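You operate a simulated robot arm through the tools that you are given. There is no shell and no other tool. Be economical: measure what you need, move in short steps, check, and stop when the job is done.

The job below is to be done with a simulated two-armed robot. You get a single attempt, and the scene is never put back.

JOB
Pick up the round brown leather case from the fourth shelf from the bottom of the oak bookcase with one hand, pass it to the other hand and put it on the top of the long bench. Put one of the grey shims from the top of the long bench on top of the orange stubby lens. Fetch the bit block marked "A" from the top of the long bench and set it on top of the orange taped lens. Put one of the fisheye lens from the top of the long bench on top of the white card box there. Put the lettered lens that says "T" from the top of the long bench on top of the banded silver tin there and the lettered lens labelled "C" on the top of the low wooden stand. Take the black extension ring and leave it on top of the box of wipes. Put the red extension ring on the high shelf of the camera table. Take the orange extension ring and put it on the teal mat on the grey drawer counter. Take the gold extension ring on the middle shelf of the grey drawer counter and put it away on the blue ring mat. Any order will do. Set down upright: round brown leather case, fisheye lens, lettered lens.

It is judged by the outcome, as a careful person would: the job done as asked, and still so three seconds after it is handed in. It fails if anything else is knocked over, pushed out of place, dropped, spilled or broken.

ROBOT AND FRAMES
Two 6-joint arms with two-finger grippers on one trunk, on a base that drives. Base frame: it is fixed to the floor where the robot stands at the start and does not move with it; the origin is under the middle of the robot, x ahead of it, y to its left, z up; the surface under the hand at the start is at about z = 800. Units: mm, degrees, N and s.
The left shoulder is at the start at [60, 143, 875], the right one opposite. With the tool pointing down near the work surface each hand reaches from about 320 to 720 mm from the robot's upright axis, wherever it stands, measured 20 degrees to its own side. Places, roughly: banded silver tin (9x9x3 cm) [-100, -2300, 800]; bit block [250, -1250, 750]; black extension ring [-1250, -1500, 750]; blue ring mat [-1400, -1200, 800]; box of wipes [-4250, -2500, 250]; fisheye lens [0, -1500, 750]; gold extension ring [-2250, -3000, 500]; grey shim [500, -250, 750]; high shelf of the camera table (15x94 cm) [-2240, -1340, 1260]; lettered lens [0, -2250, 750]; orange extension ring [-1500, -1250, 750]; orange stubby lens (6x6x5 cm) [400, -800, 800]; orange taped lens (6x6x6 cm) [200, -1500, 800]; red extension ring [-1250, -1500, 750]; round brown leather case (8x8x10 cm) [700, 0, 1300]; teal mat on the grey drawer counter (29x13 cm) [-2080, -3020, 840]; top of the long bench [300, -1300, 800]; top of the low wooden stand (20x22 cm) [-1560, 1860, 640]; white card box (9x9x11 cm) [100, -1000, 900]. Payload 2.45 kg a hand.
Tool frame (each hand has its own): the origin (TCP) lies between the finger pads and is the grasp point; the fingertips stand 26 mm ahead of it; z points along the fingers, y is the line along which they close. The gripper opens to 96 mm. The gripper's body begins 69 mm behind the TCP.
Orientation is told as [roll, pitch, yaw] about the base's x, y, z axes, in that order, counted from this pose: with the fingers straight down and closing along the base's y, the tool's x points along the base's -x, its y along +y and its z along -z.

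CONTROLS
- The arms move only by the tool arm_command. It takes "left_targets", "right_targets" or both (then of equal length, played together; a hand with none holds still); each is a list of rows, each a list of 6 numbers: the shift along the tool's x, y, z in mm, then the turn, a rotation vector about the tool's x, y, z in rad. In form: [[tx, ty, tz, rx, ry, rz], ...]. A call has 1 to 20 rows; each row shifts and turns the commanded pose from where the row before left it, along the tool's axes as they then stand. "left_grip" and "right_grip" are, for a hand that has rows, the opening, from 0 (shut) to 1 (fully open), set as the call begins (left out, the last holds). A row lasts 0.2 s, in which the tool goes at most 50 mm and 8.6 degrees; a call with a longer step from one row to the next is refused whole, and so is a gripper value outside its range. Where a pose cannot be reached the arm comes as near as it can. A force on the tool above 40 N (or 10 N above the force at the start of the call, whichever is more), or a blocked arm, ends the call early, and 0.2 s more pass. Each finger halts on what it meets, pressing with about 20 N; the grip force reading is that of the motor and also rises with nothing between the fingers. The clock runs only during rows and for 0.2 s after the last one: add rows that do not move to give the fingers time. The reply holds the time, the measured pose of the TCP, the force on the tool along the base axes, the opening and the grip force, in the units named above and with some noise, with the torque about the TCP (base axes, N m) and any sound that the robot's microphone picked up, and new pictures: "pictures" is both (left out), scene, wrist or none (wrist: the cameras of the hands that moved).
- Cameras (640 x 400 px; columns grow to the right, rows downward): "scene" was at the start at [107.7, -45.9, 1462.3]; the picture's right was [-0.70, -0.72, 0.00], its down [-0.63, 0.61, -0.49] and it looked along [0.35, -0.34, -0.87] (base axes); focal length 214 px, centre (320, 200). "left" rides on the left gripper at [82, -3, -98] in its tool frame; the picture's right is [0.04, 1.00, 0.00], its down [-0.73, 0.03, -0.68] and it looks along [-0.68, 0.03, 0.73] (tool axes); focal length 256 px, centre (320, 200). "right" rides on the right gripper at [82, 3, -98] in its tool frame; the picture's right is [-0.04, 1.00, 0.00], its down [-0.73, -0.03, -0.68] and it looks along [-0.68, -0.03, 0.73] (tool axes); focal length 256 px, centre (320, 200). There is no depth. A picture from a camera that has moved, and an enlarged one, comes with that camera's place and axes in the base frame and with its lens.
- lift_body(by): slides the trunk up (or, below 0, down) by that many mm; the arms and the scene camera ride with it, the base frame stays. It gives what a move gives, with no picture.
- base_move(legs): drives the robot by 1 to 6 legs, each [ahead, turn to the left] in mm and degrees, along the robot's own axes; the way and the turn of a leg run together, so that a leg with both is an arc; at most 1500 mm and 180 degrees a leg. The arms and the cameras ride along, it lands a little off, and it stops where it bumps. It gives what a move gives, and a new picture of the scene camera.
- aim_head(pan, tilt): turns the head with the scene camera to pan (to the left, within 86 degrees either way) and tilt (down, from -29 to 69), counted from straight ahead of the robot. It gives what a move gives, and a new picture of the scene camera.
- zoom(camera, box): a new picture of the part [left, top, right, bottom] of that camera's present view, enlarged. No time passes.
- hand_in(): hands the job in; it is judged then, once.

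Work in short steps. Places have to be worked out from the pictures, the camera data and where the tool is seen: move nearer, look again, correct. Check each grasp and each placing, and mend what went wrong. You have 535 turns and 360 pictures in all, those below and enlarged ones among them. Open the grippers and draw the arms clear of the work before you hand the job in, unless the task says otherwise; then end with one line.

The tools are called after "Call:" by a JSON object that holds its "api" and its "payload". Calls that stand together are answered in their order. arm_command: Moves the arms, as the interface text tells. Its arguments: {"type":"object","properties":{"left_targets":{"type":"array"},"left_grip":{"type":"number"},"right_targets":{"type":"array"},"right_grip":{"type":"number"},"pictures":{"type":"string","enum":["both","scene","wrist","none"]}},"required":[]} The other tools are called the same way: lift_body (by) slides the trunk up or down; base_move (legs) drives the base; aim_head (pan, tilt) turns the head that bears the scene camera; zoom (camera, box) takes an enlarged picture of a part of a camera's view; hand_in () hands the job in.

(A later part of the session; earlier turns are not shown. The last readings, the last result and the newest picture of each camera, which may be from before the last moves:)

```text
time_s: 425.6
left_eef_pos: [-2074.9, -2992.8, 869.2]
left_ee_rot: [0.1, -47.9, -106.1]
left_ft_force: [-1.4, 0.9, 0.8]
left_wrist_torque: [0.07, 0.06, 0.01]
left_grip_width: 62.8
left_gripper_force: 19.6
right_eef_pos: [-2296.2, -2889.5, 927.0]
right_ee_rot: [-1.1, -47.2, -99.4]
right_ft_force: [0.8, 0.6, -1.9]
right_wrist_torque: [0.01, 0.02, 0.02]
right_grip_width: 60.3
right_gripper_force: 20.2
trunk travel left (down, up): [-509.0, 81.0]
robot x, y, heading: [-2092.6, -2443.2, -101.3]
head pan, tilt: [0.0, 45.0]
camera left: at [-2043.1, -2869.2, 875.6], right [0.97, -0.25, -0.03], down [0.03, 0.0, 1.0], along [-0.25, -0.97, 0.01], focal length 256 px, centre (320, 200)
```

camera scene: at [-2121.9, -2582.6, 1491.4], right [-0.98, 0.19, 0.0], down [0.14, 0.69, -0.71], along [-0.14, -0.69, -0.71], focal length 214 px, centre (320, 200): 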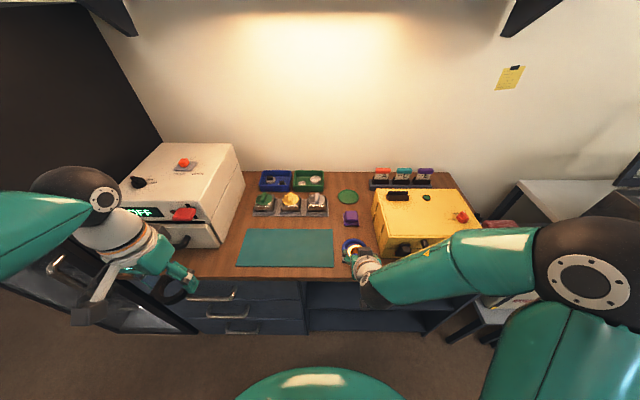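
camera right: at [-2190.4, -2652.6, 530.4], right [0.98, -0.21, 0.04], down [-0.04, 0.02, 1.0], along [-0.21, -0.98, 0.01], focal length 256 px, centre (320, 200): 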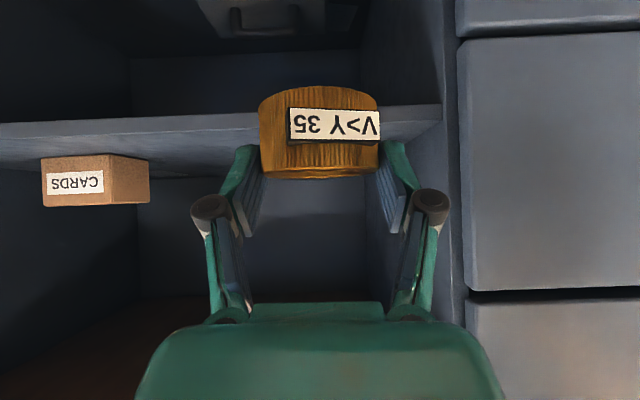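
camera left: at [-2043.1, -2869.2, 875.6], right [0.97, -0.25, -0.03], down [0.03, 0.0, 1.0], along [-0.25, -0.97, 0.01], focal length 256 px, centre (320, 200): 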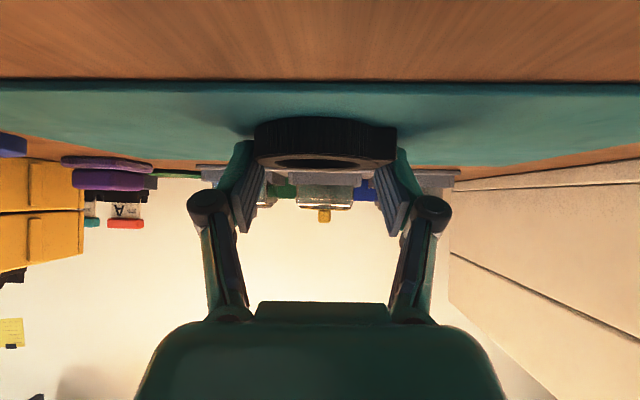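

Gripped without pressing. I lift 60 mm and withdraw.

Call:
{"api": "arm_command", "payload": {"left_targets": [[-7.4, 0, -6.7, 0, 0, 0], [-14.9, 0, -13.4, 0, 0, 0], [-29.7, 0, -26.8, 0, 0, 0], [-29.7, 0, -26.8, 0, 0, 0], [0, 0, 0, 0, 0, 0]], "pictures": "wrist"}}

```text
time_s: 426.8
left_eef_pos: [-2076.7, -2990.9, 979.0]
left_ee_rot: [0.0, -47.9, -106.1]
left_ft_force: [0.5, -0.1, -1.0]
left_wrist_torque: [-0.02, -0.02, 0.0]
left_grip_width: 62.7
left_gripper_force: 20.0
right_eef_pos: [-2297.2, -2890.1, 927.3]
right_ee_rot: [-1.0, -47.1, -99.5]
right_ft_force: [1.0, -0.3, -1.8]
right_wrist_torque: [0.01, 0.0, -0.02]
right_grip_width: 60.4
right_gripper_force: 20.2
trunk travel left (down, up): [-509.0, 81.0]
robot x, y, heading: [-2097.6, -2444.1, -101.3]
head pan, tilt: [0.0, 45.0]
camera left: at [-2044.1, -2868.3, 984.8], right [0.97, -0.25, -0.03], down [0.03, 0.0, 1.0], along [-0.25, -0.97, 0.01], focal length 256 px, centre (320, 200)
```

left: 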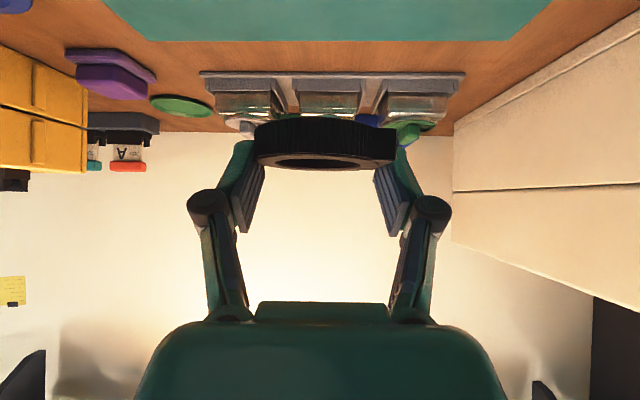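

Black ring is now held flat with a pitched hand. I back off, turn west and drive toward the wipes.

Call:
{"api": "base_move", "payload": {"legs": [[-220, 0], [0, -22], [0, -22], [0, -22], [0, -20]]}}

```text
time_s: 432.4
left_eef_pos: [-2543.1, -2479.7, 978.4]
left_ee_rot: [0.2, -47.8, -170.6]
left_ft_force: [-0.3, -0.3, -1.5]
left_wrist_torque: [-0.03, -0.02, 0.02]
left_grip_width: 62.8
left_gripper_force: 20.3
right_eef_pos: [-2545.9, -2238.7, 927.9]
right_ee_rot: [-1.0, -47.3, -164.0]
right_ft_force: [0.5, 0.5, -1.1]
right_wrist_torque: [-0.05, -0.04, 0.01]
right_grip_width: 60.0
right_gripper_force: 20.0
trunk travel left (down, up): [-509.0, 81.0]
robot x, y, heading: [-2044.2, -2269.0, -166.7]
head pan, tilt: [0.0, 45.0]
stopped in leg 4: the robot was blocked; the commanded pose is now the measured one
camera scene: at [-2183.6, -2300.7, 1491.3], right [-0.23, 0.97, 0.0], down [0.69, 0.16, -0.71], along [-0.69, -0.16, -0.71], focal length 214 px, centre (320, 200)
```

scene: 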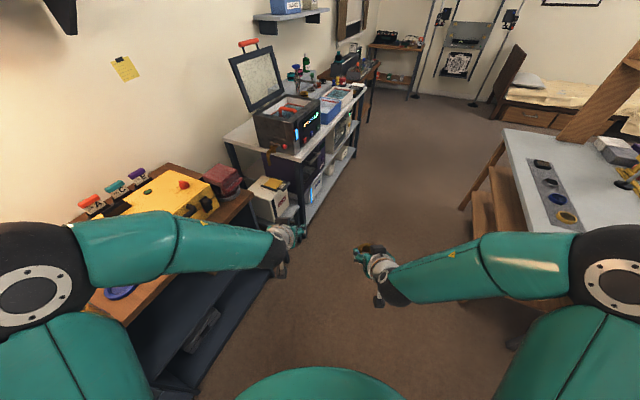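

Call:
{"api": "base_move", "payload": {"legs": [[0, -12], [0, -12.5], [700, 0]]}}

```text
time_s: 437.9
left_eef_pos: [-3263.2, -2125.3, 978.9]
left_ee_rot: [-0.1, -47.8, 165.5]
left_ft_force: [-0.6, -0.4, -0.6]
left_wrist_torque: [-0.01, 0.0, 0.01]
left_grip_width: 62.5
left_gripper_force: 19.9
right_eef_pos: [-3165.2, -1903.5, 926.7]
right_ee_rot: [-1.2, -47.2, 171.9]
right_ft_force: [-1.4, 0.1, -0.5]
right_wrist_torque: [0.01, 0.0, -0.01]
right_grip_width: 60.0
right_gripper_force: 20.0
trunk travel left (down, up): [-509.0, 81.0]
robot x, y, heading: [-2718.8, -2137.7, 169.1]
head pan, tilt: [0.0, 45.0]
camera scene: at [-2861.2, -2107.9, 1491.2], right [0.19, 0.98, 0.0], down [0.7, -0.13, -0.71], along [-0.69, 0.13, -0.71], focal length 214 px, centre (320, 200)
```

scene: 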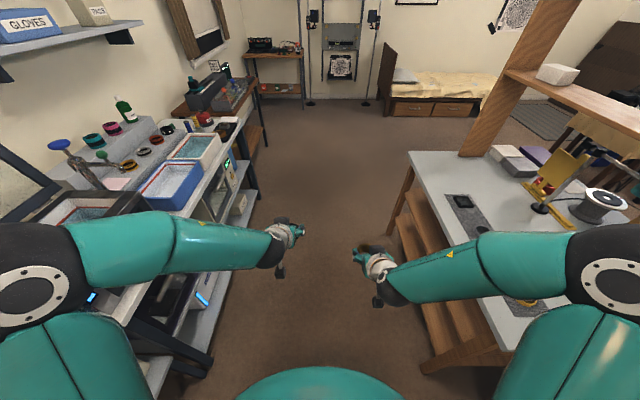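

Call:
{"api": "zoom", "payload": {"camera": "scene", "box": [170, 140, 330, 240]}}

```text
4.00 times, centred on (250, 190) of scene
camera zoom: at [-2861.2, -2107.9, 1491.2], right [0.19, 0.98, 0.0], down [0.7, -0.13, -0.71], along [-0.69, 0.13, -0.71], focal length 858 px, centre (600, 240)
```

zoom: 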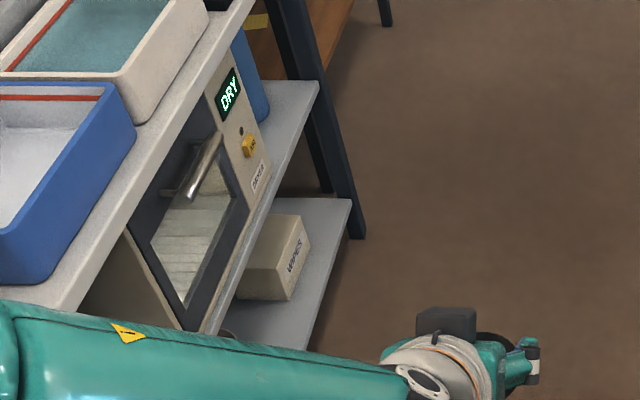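

The WIPES label is visible on the low shelf's west end. I drive on west.

Call:
{"api": "base_move", "payload": {"legs": [[715, 0], [715, 0]]}}

Call:
{"api": "base_move", "payload": {"legs": [[0, 22], [0, 22], [0, 22]]}}

```text
time_s: 445.5
left_eef_pos: [-4678.4, -1862.8, 979.0]
left_ee_rot: [-0.1, -47.8, 165.6]
left_ft_force: [0.2, 0.0, -0.5]
left_wrist_torque: [-0.02, -0.05, -0.02]
left_grip_width: 62.5
left_gripper_force: 20.1
right_eef_pos: [-4581.8, -1639.9, 927.0]
right_ee_rot: [-1.2, -47.2, 172.4]
right_ft_force: [0.5, -0.6, -1.6]
right_wrist_torque: [-0.01, 0.01, 0.03]
right_grip_width: 59.8
right_gripper_force: 20.1
trunk travel left (down, up): [-509.0, 81.0]
robot x, y, heading: [-4140.0, -1866.1, 169.7]
head pan, tilt: [0.0, 45.0]
camera scene: at [-4275.4, -1842.4, 1491.2], right [0.18, 0.98, 0.0], down [0.7, -0.13, -0.71], along [-0.69, 0.13, -0.71], focal length 214 px, centre (320, 200)
```

scene: 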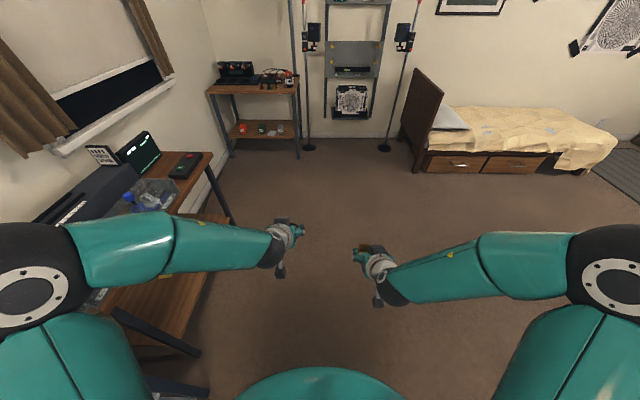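

```text
time_s: 449.6
left_eef_pos: [-4389.9, -2349.9, 980.2]
left_ee_rot: [-0.2, -47.8, -131.5]
left_ft_force: [0.5, -0.5, -0.4]
left_wrist_torque: [0.0, 0.02, -0.05]
left_grip_width: 62.4
left_gripper_force: 19.6
right_eef_pos: [-4545.0, -2161.4, 928.5]
right_ee_rot: [-1.4, -47.1, -125.0]
right_ft_force: [-0.4, 0.0, -1.0]
right_wrist_torque: [0.02, 0.01, -0.01]
right_grip_width: 60.2
right_gripper_force: 19.8
trunk travel left (down, up): [-509.0, 81.0]
robot x, y, heading: [-4170.8, -1844.8, -126.5]
head pan, tilt: [0.0, 45.0]
stopped in leg 3: the robot was blocked; the commanded pose is now the measured one
camera scene: at [-4252.7, -1958.9, 1491.2], right [-0.8, 0.59, 0.0], down [0.42, 0.57, -0.71], along [-0.42, -0.57, -0.71], focal length 214 px, centre (320, 200)
```

scene: 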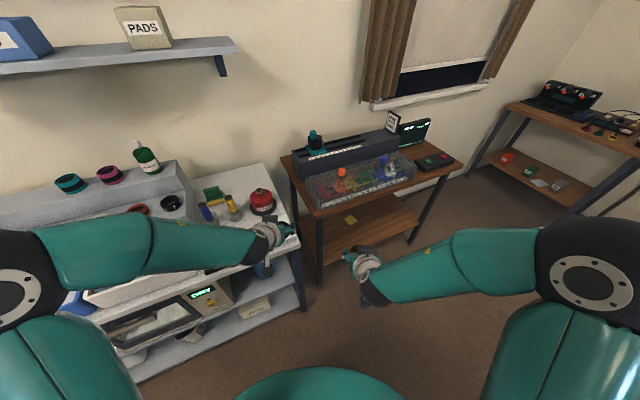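

Call:
{"api": "base_move", "payload": {"legs": [[0, 25]]}}

Call:
{"api": "aim_head", "payload": {"pan": 5, "tilt": 60}}

Call:
{"api": "zoom", "payload": {"camera": "scene", "box": [240, 100, 400, 200]}}

```text
time_s: 451.4
left_eef_pos: [-4157.5, -2395.1, 980.7]
left_ee_rot: [-0.1, -47.9, -106.7]
left_ft_force: [-0.4, -0.2, -1.5]
left_wrist_torque: [-0.01, -0.01, 0.0]
left_grip_width: 62.6
left_gripper_force: 19.9
right_eef_pos: [-4376.4, -2290.1, 928.5]
right_ee_rot: [-1.2, -47.1, -100.1]
right_ft_force: [0.6, 0.2, -1.8]
right_wrist_torque: [0.01, 0.0, 0.01]
right_grip_width: 60.1
right_gripper_force: 20.2
trunk travel left (down, up): [-509.0, 81.0]
robot x, y, heading: [-4190.9, -1840.8, -102.0]
head pan, tilt: [0.0, 45.0]
camera scene: at [-4217.7, -1978.5, 1491.3], right [-0.98, 0.2, 0.0], down [0.14, 0.69, -0.71], along [-0.14, -0.69, -0.71], focal length 214 px, centre (320, 200)
```

scene: 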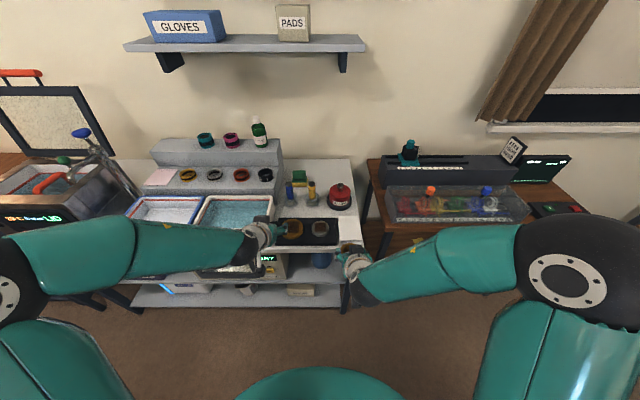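

```text
time_s: 452.2
left_eef_pos: [-4158.2, -2394.7, 980.9]
left_ee_rot: [0.1, -47.9, -106.8]
left_ft_force: [-0.5, 0.4, -1.2]
left_wrist_torque: [-0.01, 0.04, 0.02]
left_grip_width: 62.6
left_gripper_force: 20.0
right_eef_pos: [-4377.9, -2289.4, 929.7]
right_ee_rot: [-1.1, -47.1, -100.1]
right_ft_force: [0.0, 0.3, -1.0]
right_wrist_torque: [0.02, -0.02, 0.02]
right_grip_width: 60.2
right_gripper_force: 19.8
trunk travel left (down, up): [-509.0, 81.0]
robot x, y, heading: [-4188.7, -1839.0, -101.6]
head pan, tilt: [5.0, 60.0]
camera scene: at [-4210.1, -1964.4, 1471.9], right [-0.99, 0.12, 0.0], down [0.1, 0.86, -0.5], along [-0.06, -0.5, -0.87], focal length 214 px, centre (320, 200)
```

scene: 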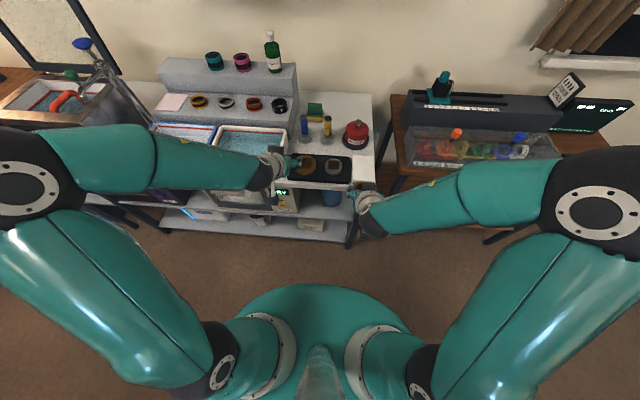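

```text
4.00 times, centred on (320, 150) of scene
camera zoom: at [-4210.1, -1964.4, 1471.9], right [-0.99, 0.12, 0.0], down [0.1, 0.86, -0.5], along [-0.06, -0.5, -0.87], focal length 858 px, centre (320, 400)
```

zoom: 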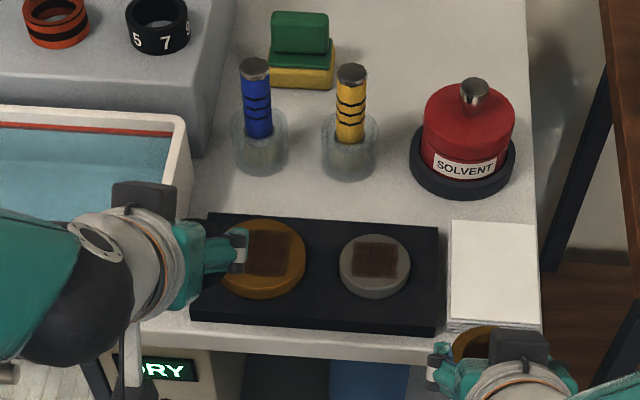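

Box of wipes at ≈(−4215,−2503). I pull the left hand back 80 mm, then lower the trunk by 480 mm.

Call:
{"api": "arm_command", "payload": {"left_targets": [[26.8, 0, -29.7, 0, 0, 0], [26.8, 0, -29.7, 0, 0, 0], [0, 0, 0, 0, 0, 0]], "pictures": "none"}}

Call:
{"api": "lift_body", "payload": {"by": -480}}

Call:
{"api": "arm_command", "payload": {"left_targets": [[29.7, 0, 26.8, 0, 0, 0], [29.7, 0, 26.8, 0, 0, 0], [0, 0, 0, 0, 0, 0]], "pictures": "both"}}

```text
time_s: 453.0
left_eef_pos: [-4134.3, -2316.5, 980.2]
left_ee_rot: [0.0, -47.9, -106.7]
left_ft_force: [-0.4, 0.0, 0.3]
left_wrist_torque: [-0.04, 0.0, -0.03]
left_grip_width: 62.6
left_gripper_force: 20.4
right_eef_pos: [-4377.1, -2291.5, 928.7]
right_ee_rot: [-1.3, -47.2, -100.0]
right_ft_force: [-0.2, -0.1, -1.1]
right_wrist_torque: [0.0, 0.02, 0.0]
right_grip_width: 60.4
right_gripper_force: 19.9
trunk travel left (down, up): [-509.0, 81.0]
robot x, y, heading: [-4187.4, -1839.1, -101.6]
head pan, tilt: [5.0, 60.0]
```

```text
refused: -480 is not a number from -400 to 400
```

```text
time_s: 453.8
left_eef_pos: [-4138.7, -2329.1, 902.9]
left_ee_rot: [0.0, -47.8, -106.6]
left_ft_force: [0.3, 0.7, -1.8]
left_wrist_torque: [0.0, -0.02, -0.04]
left_grip_width: 62.7
left_gripper_force: 19.7
left hand out of reach, approached as far as the arm can: row 1, 2
right_eef_pos: [-4376.2, -2290.6, 929.9]
right_ee_rot: [-1.3, -47.2, -100.1]
right_ft_force: [-0.9, -0.6, -0.9]
right_wrist_torque: [0.01, 0.0, 0.0]
right_grip_width: 60.1
right_gripper_force: 19.4
trunk travel left (down, up): [-509.0, 81.0]
robot x, y, heading: [-4189.1, -1840.6, -101.4]
head pan, tilt: [5.0, 60.0]
camera scene: at [-4208.8, -1964.1, 1471.9], right [-0.99, 0.12, 0.0], down [0.1, 0.86, -0.5], along [-0.06, -0.5, -0.87], focal length 214 px, centre (320, 200)
camera left: at [-4104.5, -2207.2, 909.7], right [0.96, -0.26, -0.03], down [0.03, 0.0, 1.0], along [-0.26, -0.97, 0.01], focal length 256 px, centre (320, 200)
```

scene: 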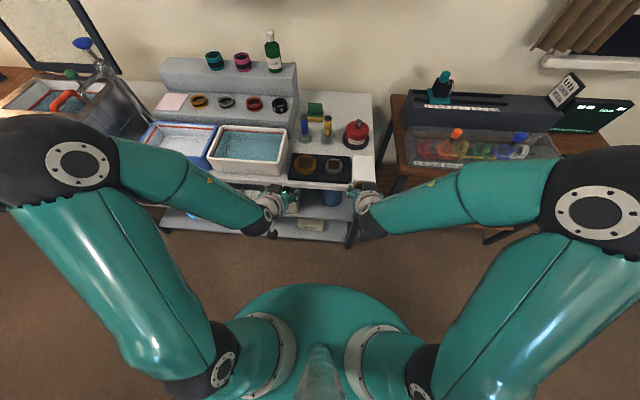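
left: 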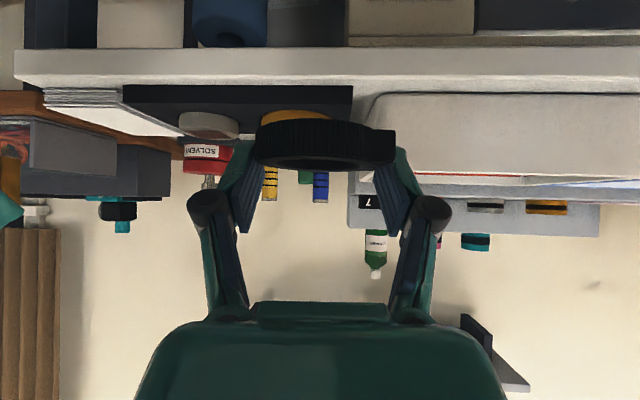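

Call:
{"api": "lift_body", "payload": {"by": -400}}

Call:
{"api": "zoom", "payload": {"camera": "left", "box": [0, 0, 640, 400]}}

```text
time_s: 457.6
left_eef_pos: [-4138.4, -2329.0, 503.2]
left_ee_rot: [0.0, -47.7, -106.6]
left_ft_force: [-0.7, 0.5, -0.4]
left_wrist_torque: [-0.02, -0.01, -0.01]
left_grip_width: 62.8
left_gripper_force: 20.3
right_eef_pos: [-4375.7, -2290.5, 529.7]
right_ee_rot: [-1.2, -47.2, -100.1]
right_ft_force: [-0.2, 0.2, -0.5]
right_wrist_torque: [0.04, -0.01, 0.02]
right_grip_width: 59.6
right_gripper_force: 20.0
trunk travel left (down, up): [-109.0, 481.0]
robot x, y, heading: [-4189.8, -1834.4, -101.6]
head pan, tilt: [5.0, 60.0]
```

```text
1.00 times, centred on (320, 200) of left (not enlarged: the box is as wide or as high as the picture)
camera zoom: at [-4104.5, -2207.2, 509.8], right [0.96, -0.26, -0.03], down [0.03, 0.0, 1.0], along [-0.26, -0.97, 0.01], focal length 256 px, centre (320, 200)
```

zoom: 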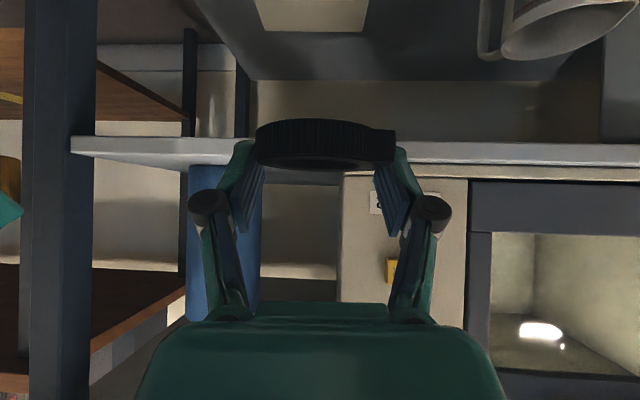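

Clearance under the middle shelf (underside ≈451) is ample. I lower the trunk another 100 mm and the left arm some more.

Call:
{"api": "lift_body", "payload": {"by": -100}}

Call:
{"api": "arm_command", "payload": {"left_targets": [[29.7, 0, 26.8, 0, 0, 0], [14.9, 0, 13.4, 0, 0, 0], [0, 0, 0, 0, 0, 0]], "pictures": "wrist"}}

```text
time_s: 459.0
left_eef_pos: [-4138.1, -2329.4, 403.7]
left_ee_rot: [0.0, -47.7, -106.7]
left_ft_force: [0.3, 1.0, -1.0]
left_wrist_torque: [-0.02, -0.01, -0.01]
left_grip_width: 62.7
left_gripper_force: 20.3
right_eef_pos: [-4376.5, -2290.7, 429.1]
right_ee_rot: [-1.3, -47.2, -100.1]
right_ft_force: [-0.3, -0.1, -1.6]
right_wrist_torque: [0.02, 0.01, 0.0]
right_grip_width: 60.2
right_gripper_force: 20.0
trunk travel left (down, up): [-9.0, 581.0]
robot x, y, heading: [-4187.0, -1842.1, -101.7]
head pan, tilt: [5.0, 60.0]
```

```text
time_s: 459.8
left_eef_pos: [-4138.1, -2330.4, 342.4]
left_ee_rot: [0.1, -47.7, -106.6]
left_ft_force: [-0.3, -0.6, -1.0]
left_wrist_torque: [0.01, 0.01, 0.04]
left_grip_width: 62.7
left_gripper_force: 20.2
right_eef_pos: [-4376.4, -2290.2, 429.2]
right_ee_rot: [-1.1, -47.2, -100.1]
right_ft_force: [-0.6, -0.4, -1.5]
right_wrist_torque: [0.04, 0.02, -0.02]
right_grip_width: 60.0
right_gripper_force: 19.8
trunk travel left (down, up): [-9.0, 581.0]
robot x, y, heading: [-4193.6, -1840.2, -101.8]
head pan, tilt: [5.0, 60.0]
camera left: at [-4104.0, -2206.4, 349.4], right [0.97, -0.26, -0.03], down [0.03, 0.0, 1.0], along [-0.26, -0.97, 0.01], focal length 256 px, centre (320, 200)
```

left: 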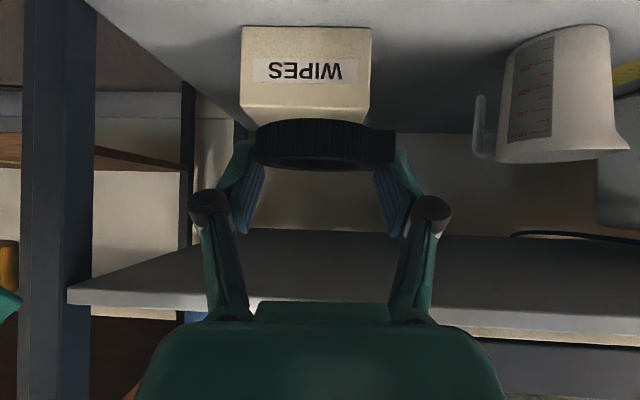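

WIPES box seen clearly: top ≈234, top centre ≈(−4217,−2573). I lower 55 mm and go forward 155 mm, then check.

Call:
{"api": "arm_command", "payload": {"left_targets": [[20.4, -1, 18.4, 0, 0, 0], [20.4, -1, 18.4, 0, 0, 0], [-26.2, -1, 29.1, 0, 0, 0], [-26.2, -1, 29.1, 0, 0, 0], [-26.2, -1, 29.1, 0, 0, 0], [-26.2, -1, 29.1, 0, 0, 0], [0, 0, 0, 0, 0, 0]], "pictures": "wrist"}}

```text
time_s: 461.4
left_eef_pos: [-4209.2, -2475.1, 297.7]
left_ee_rot: [0.0, -47.8, -106.8]
left_ft_force: [0.5, 0.5, -0.6]
left_wrist_torque: [-0.01, -0.03, 0.01]
left_grip_width: 62.5
left_gripper_force: 19.9
left hand out of reach, approached as far as the arm can: row 1, 2
right_eef_pos: [-4375.5, -2290.8, 428.8]
right_ee_rot: [-1.2, -47.2, -100.2]
right_ft_force: [-0.4, 0.6, -1.6]
right_wrist_torque: [0.0, 0.02, 0.01]
right_grip_width: 59.9
right_gripper_force: 20.1
trunk travel left (down, up): [-9.0, 581.0]
robot x, y, heading: [-4188.6, -1840.2, -101.6]
head pan, tilt: [5.0, 60.0]
camera left: at [-4175.0, -2352.1, 303.0], right [0.96, -0.26, -0.03], down [0.03, 0.0, 1.0], along [-0.26, -0.97, 0.01], focal length 256 px, centre (320, 200)
```

left: 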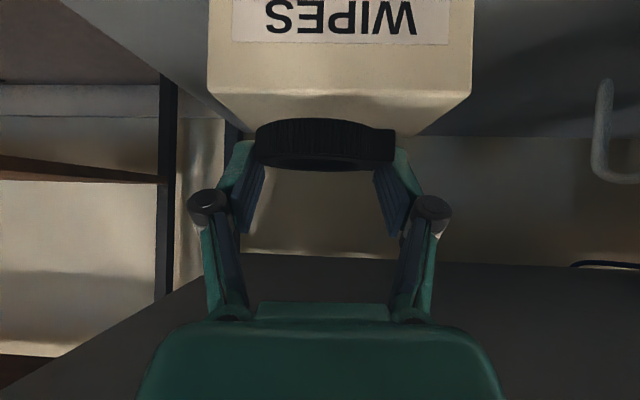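

Box top centre is 71 mm further and 13 mm left. I move there, then lower slowly.

Call:
{"api": "arm_command", "payload": {"left_targets": [[-23.7, 6.5, 26.4, 0, 0, 0], [-23.7, 6.5, 26.4, 0, 0, 0], [0, 0, 0, 0, 0, 0]], "pictures": "wrist"}}

Call:
{"api": "arm_command", "payload": {"left_targets": [[5.9, 0, 5.4, 0, 0, 0], [2.2, 0, 2, 0, 0, 0], [2.2, 0, 2, 0, 0, 0], [1.5, 0, 1.3, 0, 0, 0], [1.5, 0, 1.3, 0, 0, 0], [0, 0, 0, 0, 0, 0]], "pictures": "none"}}

```text
time_s: 462.2
left_eef_pos: [-4216.0, -2546.7, 296.6]
left_ee_rot: [0.0, -47.6, -106.7]
left_ft_force: [0.5, -0.3, -0.4]
left_wrist_torque: [-0.02, -0.05, -0.01]
left_grip_width: 62.6
left_gripper_force: 20.1
right_eef_pos: [-4375.0, -2290.4, 429.8]
right_ee_rot: [-1.3, -47.1, -100.1]
right_ft_force: [-0.3, -0.1, -1.9]
right_wrist_torque: [0.04, -0.01, 0.03]
right_grip_width: 59.7
right_gripper_force: 19.7
trunk travel left (down, up): [-9.0, 581.0]
robot x, y, heading: [-4188.1, -1834.6, -101.9]
head pan, tilt: [5.0, 60.0]
camera left: at [-4182.4, -2422.9, 303.4], right [0.96, -0.26, -0.03], down [0.03, 0.0, 1.0], along [-0.26, -0.97, 0.01], focal length 256 px, centre (320, 200)
```

left: 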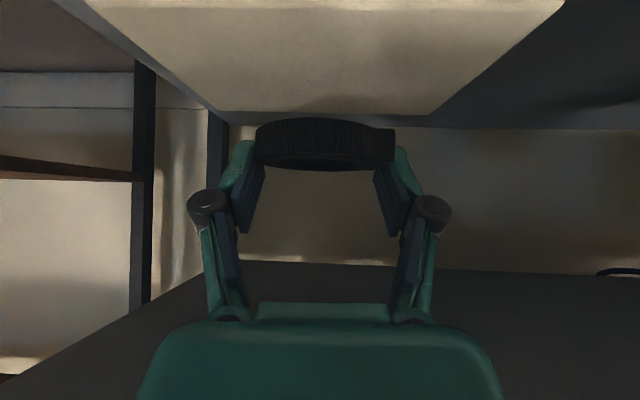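

```text
time_s: 463.6
left_eef_pos: [-4217.5, -2547.4, 279.4]
left_ee_rot: [0.1, -47.7, -106.6]
left_ft_force: [0.4, -0.3, -0.1]
left_wrist_torque: [-0.02, 0.01, -0.02]
left_grip_width: 62.5
left_gripper_force: 19.8
right_eef_pos: [-4376.1, -2289.7, 429.5]
right_ee_rot: [-1.2, -47.1, -100.1]
right_ft_force: [-0.3, 0.2, -1.7]
right_wrist_torque: [-0.02, -0.03, -0.02]
right_grip_width: 59.9
right_gripper_force: 20.0
trunk travel left (down, up): [-9.0, 581.0]
robot x, y, heading: [-4183.2, -1839.4, -101.8]
head pan, tilt: [5.0, 60.0]
```

Call:
{"api": "arm_command", "payload": {"left_targets": [[1.5, 0, 1.3, 0, 0, 0], [1.5, 0, 1.3, 0, 0, 0], [1.5, 0, 1.3, 0, 0, 0], [1.5, 0, 1.3, 0, 0, 0], [0, 0, 0, 0, 0, 0]], "pictures": "wrist"}}

```text
time_s: 464.8
left_eef_pos: [-4217.2, -2547.6, 272.1]
left_ee_rot: [0.0, -47.7, -106.6]
left_ft_force: [-0.2, 0.6, -0.8]
left_wrist_torque: [0.0, -0.01, -0.01]
left_grip_width: 62.6
left_gripper_force: 20.0
right_eef_pos: [-4375.4, -2289.9, 430.2]
right_ee_rot: [-1.2, -47.3, -100.0]
right_ft_force: [0.1, 0.3, -1.9]
right_wrist_torque: [0.0, 0.02, -0.03]
right_grip_width: 60.0
right_gripper_force: 20.3
trunk travel left (down, up): [-9.0, 581.0]
robot x, y, heading: [-4188.9, -1837.9, -101.5]
head pan, tilt: [5.0, 60.0]
camera left: at [-4183.3, -2424.5, 278.1], right [0.96, -0.26, -0.03], down [0.03, 0.0, 1.0], along [-0.26, -0.97, 0.01], focal length 256 px, centre (320, 200)
```

left: 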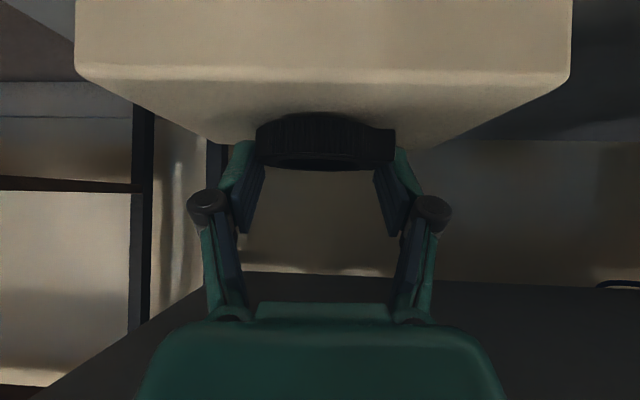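

Call:
{"api": "arm_command", "payload": {"left_targets": [[1.5, 0, 1.3, 0, 0, 0], [1.5, 0, 1.3, 0, 0, 0], [1.5, 0, 1.3, 0, 0, 0], [1.1, 0, 1, 0, 0, 0], [1.1, 0, 1, 0, 0, 0], [1.1, 0, 1, 0, 0, 0]], "pictures": "none"}}

```text
time_s: 466.2
left_eef_pos: [-4217.6, -2547.3, 264.5]
left_ee_rot: [0.1, -48.1, -106.8]
left_ft_force: [-4.2, 2.1, 17.9]
left_wrist_torque: [-0.06, 0.21, -0.02]
left_grip_width: 62.9
left_gripper_force: 20.1
right_eef_pos: [-4375.9, -2290.4, 429.8]
right_ee_rot: [-1.0, -47.4, -100.1]
right_ft_force: [0.2, 0.5, -1.0]
right_wrist_torque: [0.01, 0.02, 0.02]
right_grip_width: 59.8
right_gripper_force: 19.8
trunk travel left (down, up): [-9.0, 581.0]
robot x, y, heading: [-4187.2, -1841.5, -101.7]
head pan, tilt: [5.0, 60.0]
```

Contact. I release and withdraw back and slightly up.

Call:
{"api": "arm_command", "payload": {"left_targets": [[-0.7, 0, -0.7, 0, 0, 0], [0, 0, 0, 0, 0, 0], [0, 0, 0, 0, 0, 0], [0, 0, 0, 0, 0, 0], [0, 0, -15, 0, 0, 0], [0, 0, -30, 0, 0, 0], [20, 0, -32, 0, 0, 0], [26, 0, -29, 0, 0, 0], [26, 0, -29, 0, 0, 0], [0, 0, 0, 0, 0, 0]], "left_grip": 1, "pictures": "wrist"}}

```text
time_s: 468.4
left_eef_pos: [-4174.2, -2404.8, 299.8]
left_ee_rot: [0.0, -47.8, -106.7]
left_ft_force: [-0.1, 1.2, 0.0]
left_wrist_torque: [0.0, 0.02, -0.02]
left_grip_width: 96.1
left_gripper_force: 0.1
right_eef_pos: [-4375.3, -2290.9, 429.9]
right_ee_rot: [-1.3, -47.1, -100.1]
right_ft_force: [-0.4, -0.1, -2.2]
right_wrist_torque: [-0.01, -0.03, 0.02]
right_grip_width: 60.0
right_gripper_force: 20.1
trunk travel left (down, up): [-9.0, 581.0]
robot x, y, heading: [-4189.4, -1844.1, -101.3]
head pan, tilt: [5.0, 60.0]
camera left: at [-4140.4, -2281.0, 305.3], right [0.96, -0.26, -0.03], down [0.03, 0.0, 1.0], along [-0.26, -0.97, 0.01], focal length 256 px, centre (320, 200)
```

left: 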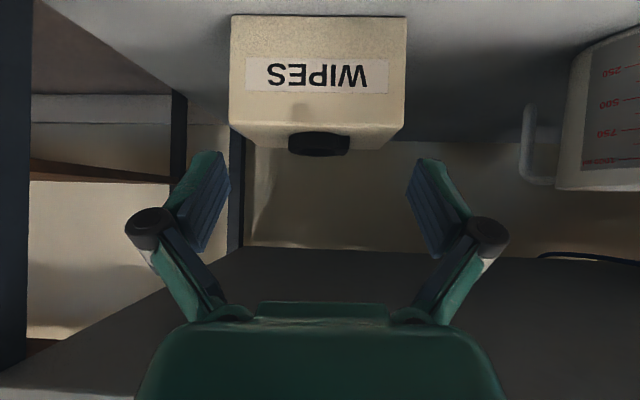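

Black ring rests on the wipes box. I back off and raise the trunk.

Call:
{"api": "base_move", "payload": {"legs": [[-200, 0]]}}

Call:
{"api": "lift_body", "payload": {"by": 400}}

Call:
{"api": "lift_body", "payload": {"by": 170}}

Call:
{"api": "zoom", "payload": {"camera": "scene", "box": [240, 100, 400, 200]}}

```text
time_s: 470.0
left_eef_pos: [-4133.7, -2205.7, 298.3]
left_ee_rot: [0.1, -47.7, -106.7]
left_ft_force: [1.5, 0.8, -0.7]
left_wrist_torque: [-0.03, 0.01, 0.0]
left_grip_width: 95.7
left_gripper_force: 0.0
right_eef_pos: [-4335.4, -2091.0, 429.3]
right_ee_rot: [-1.2, -47.2, -100.2]
right_ft_force: [-0.1, -0.4, -0.9]
right_wrist_torque: [-0.02, -0.03, 0.01]
right_grip_width: 60.1
right_gripper_force: 20.0
trunk travel left (down, up): [-9.0, 581.0]
robot x, y, heading: [-4146.8, -1641.9, -101.6]
head pan, tilt: [5.0, 60.0]
camera scene: at [-4168.0, -1765.9, 971.9], right [-0.99, 0.12, 0.0], down [0.1, 0.86, -0.5], along [-0.06, -0.5, -0.87], focal length 214 px, centre (320, 200)
```

scene: 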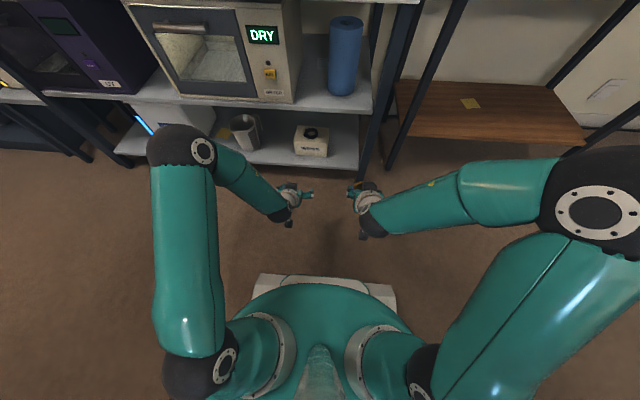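

```text
time_s: 473.8
left_eef_pos: [-4133.8, -2205.7, 698.2]
left_ee_rot: [0.0, -47.8, -106.7]
left_ft_force: [-0.2, 0.1, -0.3]
left_wrist_torque: [0.0, 0.0, 0.01]
left_grip_width: 96.0
left_gripper_force: 0.1
right_eef_pos: [-4335.3, -2091.4, 830.3]
right_ee_rot: [-1.3, -47.2, -100.0]
right_ft_force: [0.5, -0.3, -0.9]
right_wrist_torque: [-0.01, -0.02, 0.01]
right_grip_width: 60.1
right_gripper_force: 20.3
trunk travel left (down, up): [-409.0, 181.0]
robot x, y, heading: [-4146.3, -1640.1, -101.8]
head pan, tilt: [5.0, 60.0]
```

```text
time_s: 475.7
left_eef_pos: [-4133.1, -2205.9, 869.1]
left_ee_rot: [0.0, -47.7, -106.7]
left_ft_force: [0.0, 0.3, -0.5]
left_wrist_torque: [0.0, 0.03, 0.02]
left_grip_width: 95.9
left_gripper_force: 0.1
right_eef_pos: [-4334.9, -2091.7, 1000.6]
right_ee_rot: [-1.2, -47.1, -100.1]
right_ft_force: [0.6, -1.1, -1.5]
right_wrist_torque: [0.01, -0.03, 0.0]
right_grip_width: 59.8
right_gripper_force: 19.8
trunk travel left (down, up): [-579.0, 11.0]
robot x, y, heading: [-4145.9, -1638.3, -101.5]
head pan, tilt: [5.0, 60.0]
```

```text
4.00 times, centred on (320, 150) of scene
camera zoom: at [-4168.1, -1766.4, 1541.8], right [-0.99, 0.12, 0.0], down [0.1, 0.86, -0.5], along [-0.06, -0.5, -0.87], focal length 858 px, centre (320, 400)
```

zoom: 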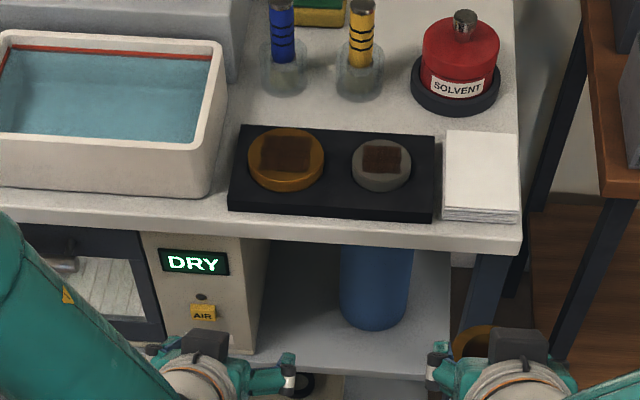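

Confirmed. I set the left hand back to tool-down and higher, then reverse north.

Call:
{"api": "arm_command", "payload": {"left_targets": [[-27.9, 0, -25, 0, 0, 0], [-27.9, 0, -25, 0, 0, 0], [-27.9, 0, -25, 0, 0, 0], [-27.9, 0, -25, 0, 0, 0], [0, 0, 0, 0, 0.14, 0], [0, 0, 0, 0, 0.14, 0], [0, 0, 0, 0, 0.14, 0], [0, 0, 0, 0, 0.14, 0], [0, 0, 0, 0, 0.14, 0], [0, 0, 0, 0, 0.135, 0], [0, 0, 0, 0, 0, 0]], "pictures": "none"}}

Call:
{"api": "base_move", "payload": {"legs": [[-800, 0], [-850, 0]]}}

```text
time_s: 478.1
left_eef_pos: [-4134.6, -2206.7, 1019.6]
left_ee_rot: [-0.1, 0.2, -106.6]
left_ft_force: [-0.3, 0.2, 0.1]
left_wrist_torque: [-0.01, 0.01, -0.02]
left_grip_width: 96.0
left_gripper_force: 0.0
right_eef_pos: [-4335.0, -2091.8, 999.9]
right_ee_rot: [-1.2, -47.1, -100.1]
right_ft_force: [-0.3, -0.4, -1.8]
right_wrist_torque: [0.02, -0.01, 0.0]
right_grip_width: 60.2
right_gripper_force: 20.2
trunk travel left (down, up): [-579.0, 11.0]
robot x, y, heading: [-4145.4, -1639.7, -101.5]
head pan, tilt: [5.0, 60.0]
```

```text
time_s: 479.5
left_eef_pos: [-4124.6, -2131.4, 1021.3]
left_ee_rot: [-0.1, 0.2, -107.3]
left_ft_force: [0.1, -0.3, -0.1]
left_wrist_torque: [-0.04, 0.03, 0.0]
left_grip_width: 96.0
left_gripper_force: 0.1
right_eef_pos: [-4324.5, -2015.6, 1001.3]
right_ee_rot: [-1.3, -47.2, -100.7]
right_ft_force: [-0.4, 0.1, -0.8]
right_wrist_torque: [-0.01, -0.03, 0.01]
right_grip_width: 59.9
right_gripper_force: 20.0
trunk travel left (down, up): [-579.0, 11.0]
robot x, y, heading: [-4131.6, -1568.5, -102.5]
head pan, tilt: [5.0, 60.0]
stopped in leg 1: the robot was blocked; the commanded pose is now the measured one
camera scene: at [-4155.6, -1690.6, 1542.2], right [-0.99, 0.13, 0.0], down [0.11, 0.86, -0.5], along [-0.06, -0.5, -0.87], focal length 214 px, centre (320, 200)
```

scene: 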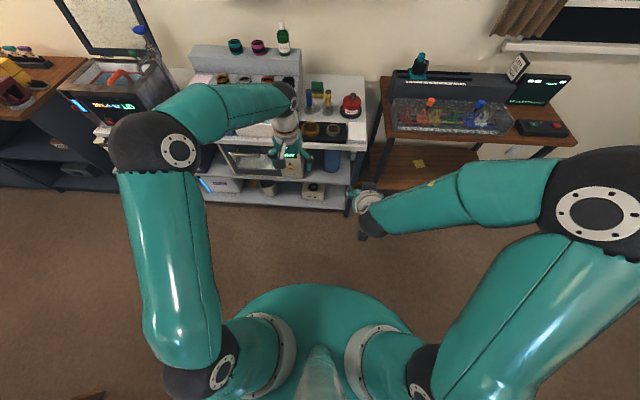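

Something behind blocks. I look to both rear sides.

Call:
{"api": "aim_head", "payload": {"pan": 86, "tilt": 45}}

Call:
{"api": "aim_head", "payload": {"pan": -86, "tilt": 45}}

```text
time_s: 481.1
left_eef_pos: [-4124.2, -2133.9, 1019.8]
left_ee_rot: [0.1, 0.2, -107.3]
left_ft_force: [-0.3, -0.3, -0.6]
left_wrist_torque: [0.01, 0.0, -0.02]
left_grip_width: 95.9
left_gripper_force: 0.1
right_eef_pos: [-4325.3, -2018.2, 999.9]
right_ee_rot: [-1.1, -47.1, -100.6]
right_ft_force: [0.3, 0.0, -1.1]
right_wrist_torque: [0.04, 0.0, -0.01]
right_grip_width: 60.2
right_gripper_force: 19.7
trunk travel left (down, up): [-579.0, 11.0]
robot x, y, heading: [-4135.6, -1568.3, -102.4]
head pan, tilt: [85.9, 45.0]
camera scene: at [-4068.9, -1650.5, 1561.4], right [-0.28, -0.96, 0.0], down [-0.68, 0.2, -0.71], along [0.68, -0.2, -0.71], focal length 214 px, centre (320, 200)
```

scene: 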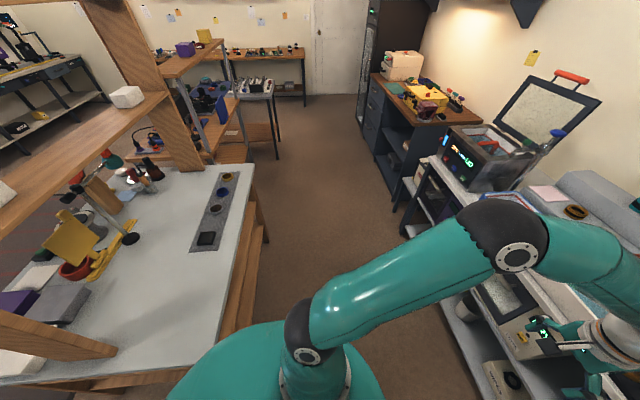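

```text
time_s: 483.7
left_eef_pos: [-4125.3, -2134.6, 1018.8]
left_ee_rot: [0.0, 0.2, -107.3]
left_ft_force: [-0.2, -0.6, 0.0]
left_wrist_torque: [0.0, 0.02, 0.03]
left_grip_width: 95.9
left_gripper_force: 0.0
right_eef_pos: [-4326.0, -2017.6, 1001.3]
right_ee_rot: [-1.1, -47.1, -100.6]
right_ft_force: [0.3, 0.3, -1.7]
right_wrist_torque: [0.02, -0.01, 0.01]
right_grip_width: 60.0
right_gripper_force: 20.4
trunk travel left (down, up): [-579.0, 11.0]
robot x, y, heading: [-4132.2, -1565.6, -102.4]
head pan, tilt: [-85.9, 45.0]
camera scene: at [-4227.3, -1615.4, 1561.4], right [0.15, 0.99, 0.0], down [0.7, -0.1, -0.71], along [-0.7, 0.1, -0.71], focal length 214 px, centre (320, 200)
```

scene: 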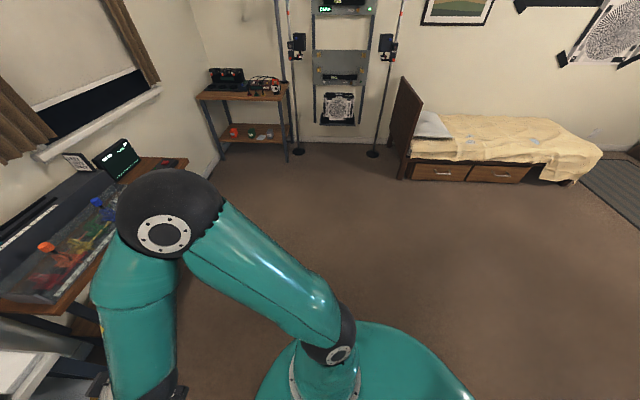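

The grey-topped bench extends further west than I thought. I move forward, turn west, go around its end, then north.

Call:
{"api": "base_move", "payload": {"legs": [[80, 0], [0, -20], [0, -20], [0, -20], [0, -20]]}}

Call:
{"api": "base_move", "payload": {"legs": [[450, 0], [0, -20], [0, -20], [0, -20], [0, -20]]}}

```text
time_s: 488.4
left_eef_pos: [-4636.2, -1943.4, 1020.8]
left_ee_rot: [0.2, 0.1, -166.2]
left_ft_force: [-0.4, 0.6, -1.2]
left_wrist_torque: [-0.07, -0.02, 0.03]
left_grip_width: 96.0
left_gripper_force: 0.0
right_eef_pos: [-4637.4, -1711.3, 1000.4]
right_ee_rot: [-0.9, -47.1, -159.6]
right_ft_force: [0.1, 0.6, -0.8]
right_wrist_torque: [-0.02, -0.02, 0.04]
right_grip_width: 60.0
right_gripper_force: 20.0
trunk travel left (down, up): [-579.0, 11.0]
robot x, y, heading: [-4138.8, -1691.9, -162.1]
head pan, tilt: [-85.9, 45.0]
stopped in leg 4: the robot was blocked; the commanded pose is now the measured one
camera scene: at [-4228.3, -1627.7, 1561.1], right [0.93, 0.37, 0.0], down [0.26, -0.66, -0.7], along [-0.26, 0.65, -0.71], focal length 214 px, centre (320, 200)
```

scene: 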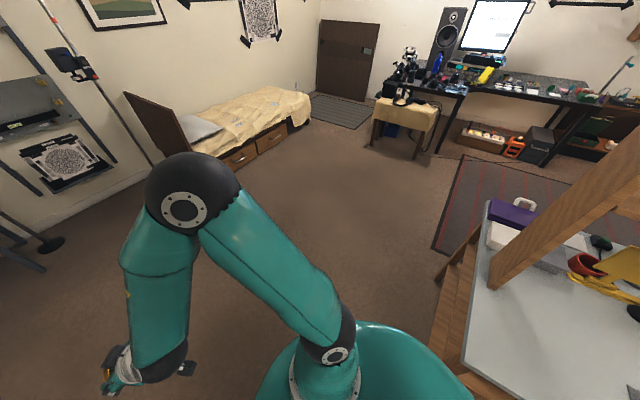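

```text
time_s: 494.7
left_eef_pos: [-5061.5, -1556.4, 1021.3]
left_ee_rot: [0.1, 0.2, 137.1]
left_ft_force: [-0.2, 0.6, -0.2]
left_wrist_torque: [-0.09, 0.03, 0.01]
left_grip_width: 96.1
left_gripper_force: 0.0
right_eef_pos: [-4867.2, -1425.1, 1001.9]
right_ee_rot: [-0.9, -47.1, 143.6]
right_ft_force: [-0.2, 0.3, -1.2]
right_wrist_torque: [-0.02, 0.0, 0.02]
right_grip_width: 60.1
right_gripper_force: 19.9
trunk travel left (down, up): [-579.0, 11.0]
robot x, y, heading: [-4601.3, -1868.0, 139.4]
head pan, tilt: [-85.9, 45.0]
stopped in leg 4: the robot was blocked; the commanded pose is now the measured one
camera scene: at [-4596.2, -1757.7, 1561.1], right [0.8, -0.6, 0.0], down [-0.42, -0.57, -0.7], along [0.42, 0.56, -0.71], focal length 214 px, centre (320, 200)
```

scene: 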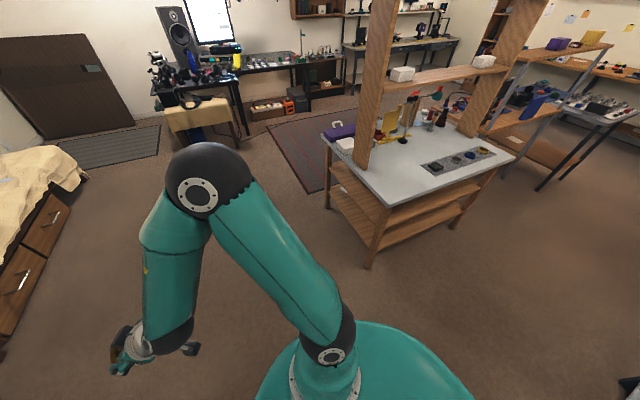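

Now I turn north and drive past the bench's west end.

Call:
{"api": "base_move", "payload": {"legs": [[0, -19], [0, -19], [0, -18.5], [1000, 0], [950, 0]]}}

```text
time_s: 498.3
left_eef_pos: [-4656.5, -1309.4, 1022.6]
left_ee_rot: [0.1, 0.2, 86.5]
left_ft_force: [0.8, 0.7, 0.1]
left_wrist_torque: [0.01, 0.06, 0.02]
left_grip_width: 96.2
left_gripper_force: 0.1
right_eef_pos: [-4433.8, -1374.4, 1001.9]
right_ee_rot: [-1.1, -47.0, 93.4]
right_ft_force: [-0.2, 0.7, -1.8]
right_wrist_torque: [-0.02, 0.04, 0.03]
right_grip_width: 60.0
right_gripper_force: 19.9
trunk travel left (down, up): [-579.0, 11.0]
robot x, y, heading: [-4638.0, -1868.2, 87.3]
head pan, tilt: [-85.9, 45.0]
stopped in leg 3: the robot was blocked; the commanded pose is now the measured one
camera scene: at [-4554.8, -1799.2, 1561.1], right [0.03, -1.0, 0.0], down [-0.71, -0.02, -0.71], along [0.7, 0.02, -0.71], focal length 214 px, centre (320, 200)
```

scene: 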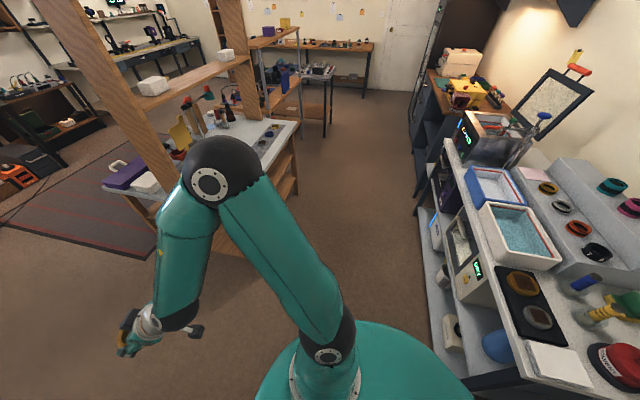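

Call:
{"api": "base_move", "payload": {"legs": [[0, -5], [1000, 0], [950, 0]]}}

Call:
{"api": "aim_head", "payload": {"pan": -60, "tilt": 30}}

```text
time_s: 508.8
left_eef_pos: [-4403.7, 652.5, 1022.2]
left_ee_rot: [0.0, 0.1, 83.3]
left_ft_force: [-0.3, 0.9, -0.5]
left_wrist_torque: [0.0, 0.07, -0.03]
left_grip_width: 95.9
left_gripper_force: 0.2
right_eef_pos: [-4184.3, 573.5, 1002.3]
right_ee_rot: [-1.3, -47.2, 90.2]
right_ft_force: [-0.6, 0.0, -1.3]
right_wrist_torque: [-0.04, 0.05, -0.01]
right_grip_width: 60.1
right_gripper_force: 19.7
trunk travel left (down, up): [-579.0, 11.0]
robot x, y, heading: [-4420.9, 99.0, 84.1]
head pan, tilt: [-85.9, 45.0]
camera scene: at [-4333.1, 158.2, 1561.4], right [-0.03, -1.0, 0.0], down [-0.71, 0.02, -0.71], along [0.71, -0.02, -0.71], focal length 214 px, centre (320, 200)
```

scene: 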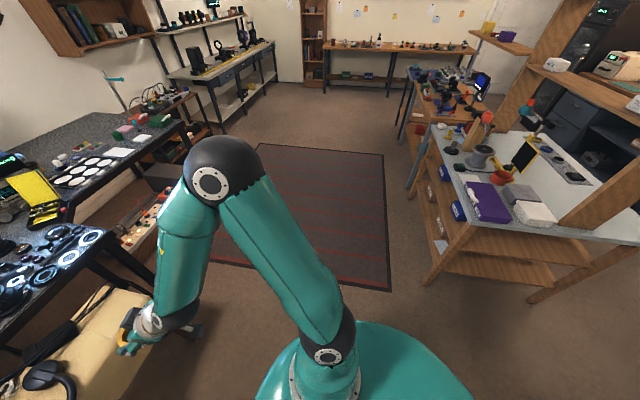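

```text
time_s: 509.7
left_eef_pos: [-4405.0, 652.3, 1021.9]
left_ee_rot: [0.0, 0.2, 83.3]
left_ft_force: [0.8, 0.1, 0.2]
left_wrist_torque: [0.0, 0.01, 0.02]
left_grip_width: 95.9
left_gripper_force: 0.0
right_eef_pos: [-4184.7, 573.2, 1002.9]
right_ee_rot: [-1.4, -47.1, 90.3]
right_ft_force: [-0.3, 0.6, -1.4]
right_wrist_torque: [0.01, 0.02, -0.04]
right_grip_width: 60.1
right_gripper_force: 19.6
trunk travel left (down, up): [-579.0, 11.0]
robot x, y, heading: [-4418.6, 99.0, 84.3]
head pan, tilt: [-60.0, 30.0]
camera scene: at [-4332.2, 197.3, 1583.9], right [0.41, -0.91, 0.0], down [-0.46, -0.21, -0.87], along [0.79, 0.36, -0.5], focal length 214 px, centre (320, 200)
```

scene: 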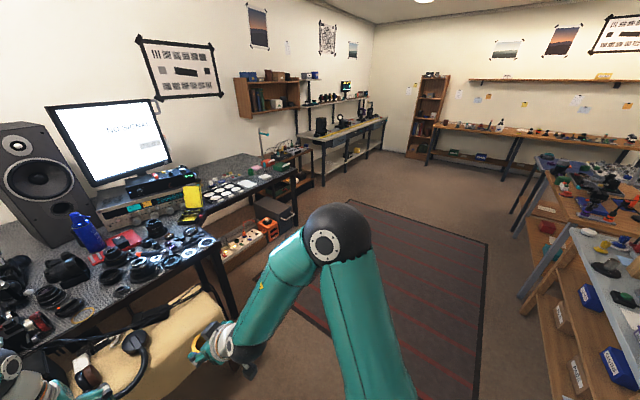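

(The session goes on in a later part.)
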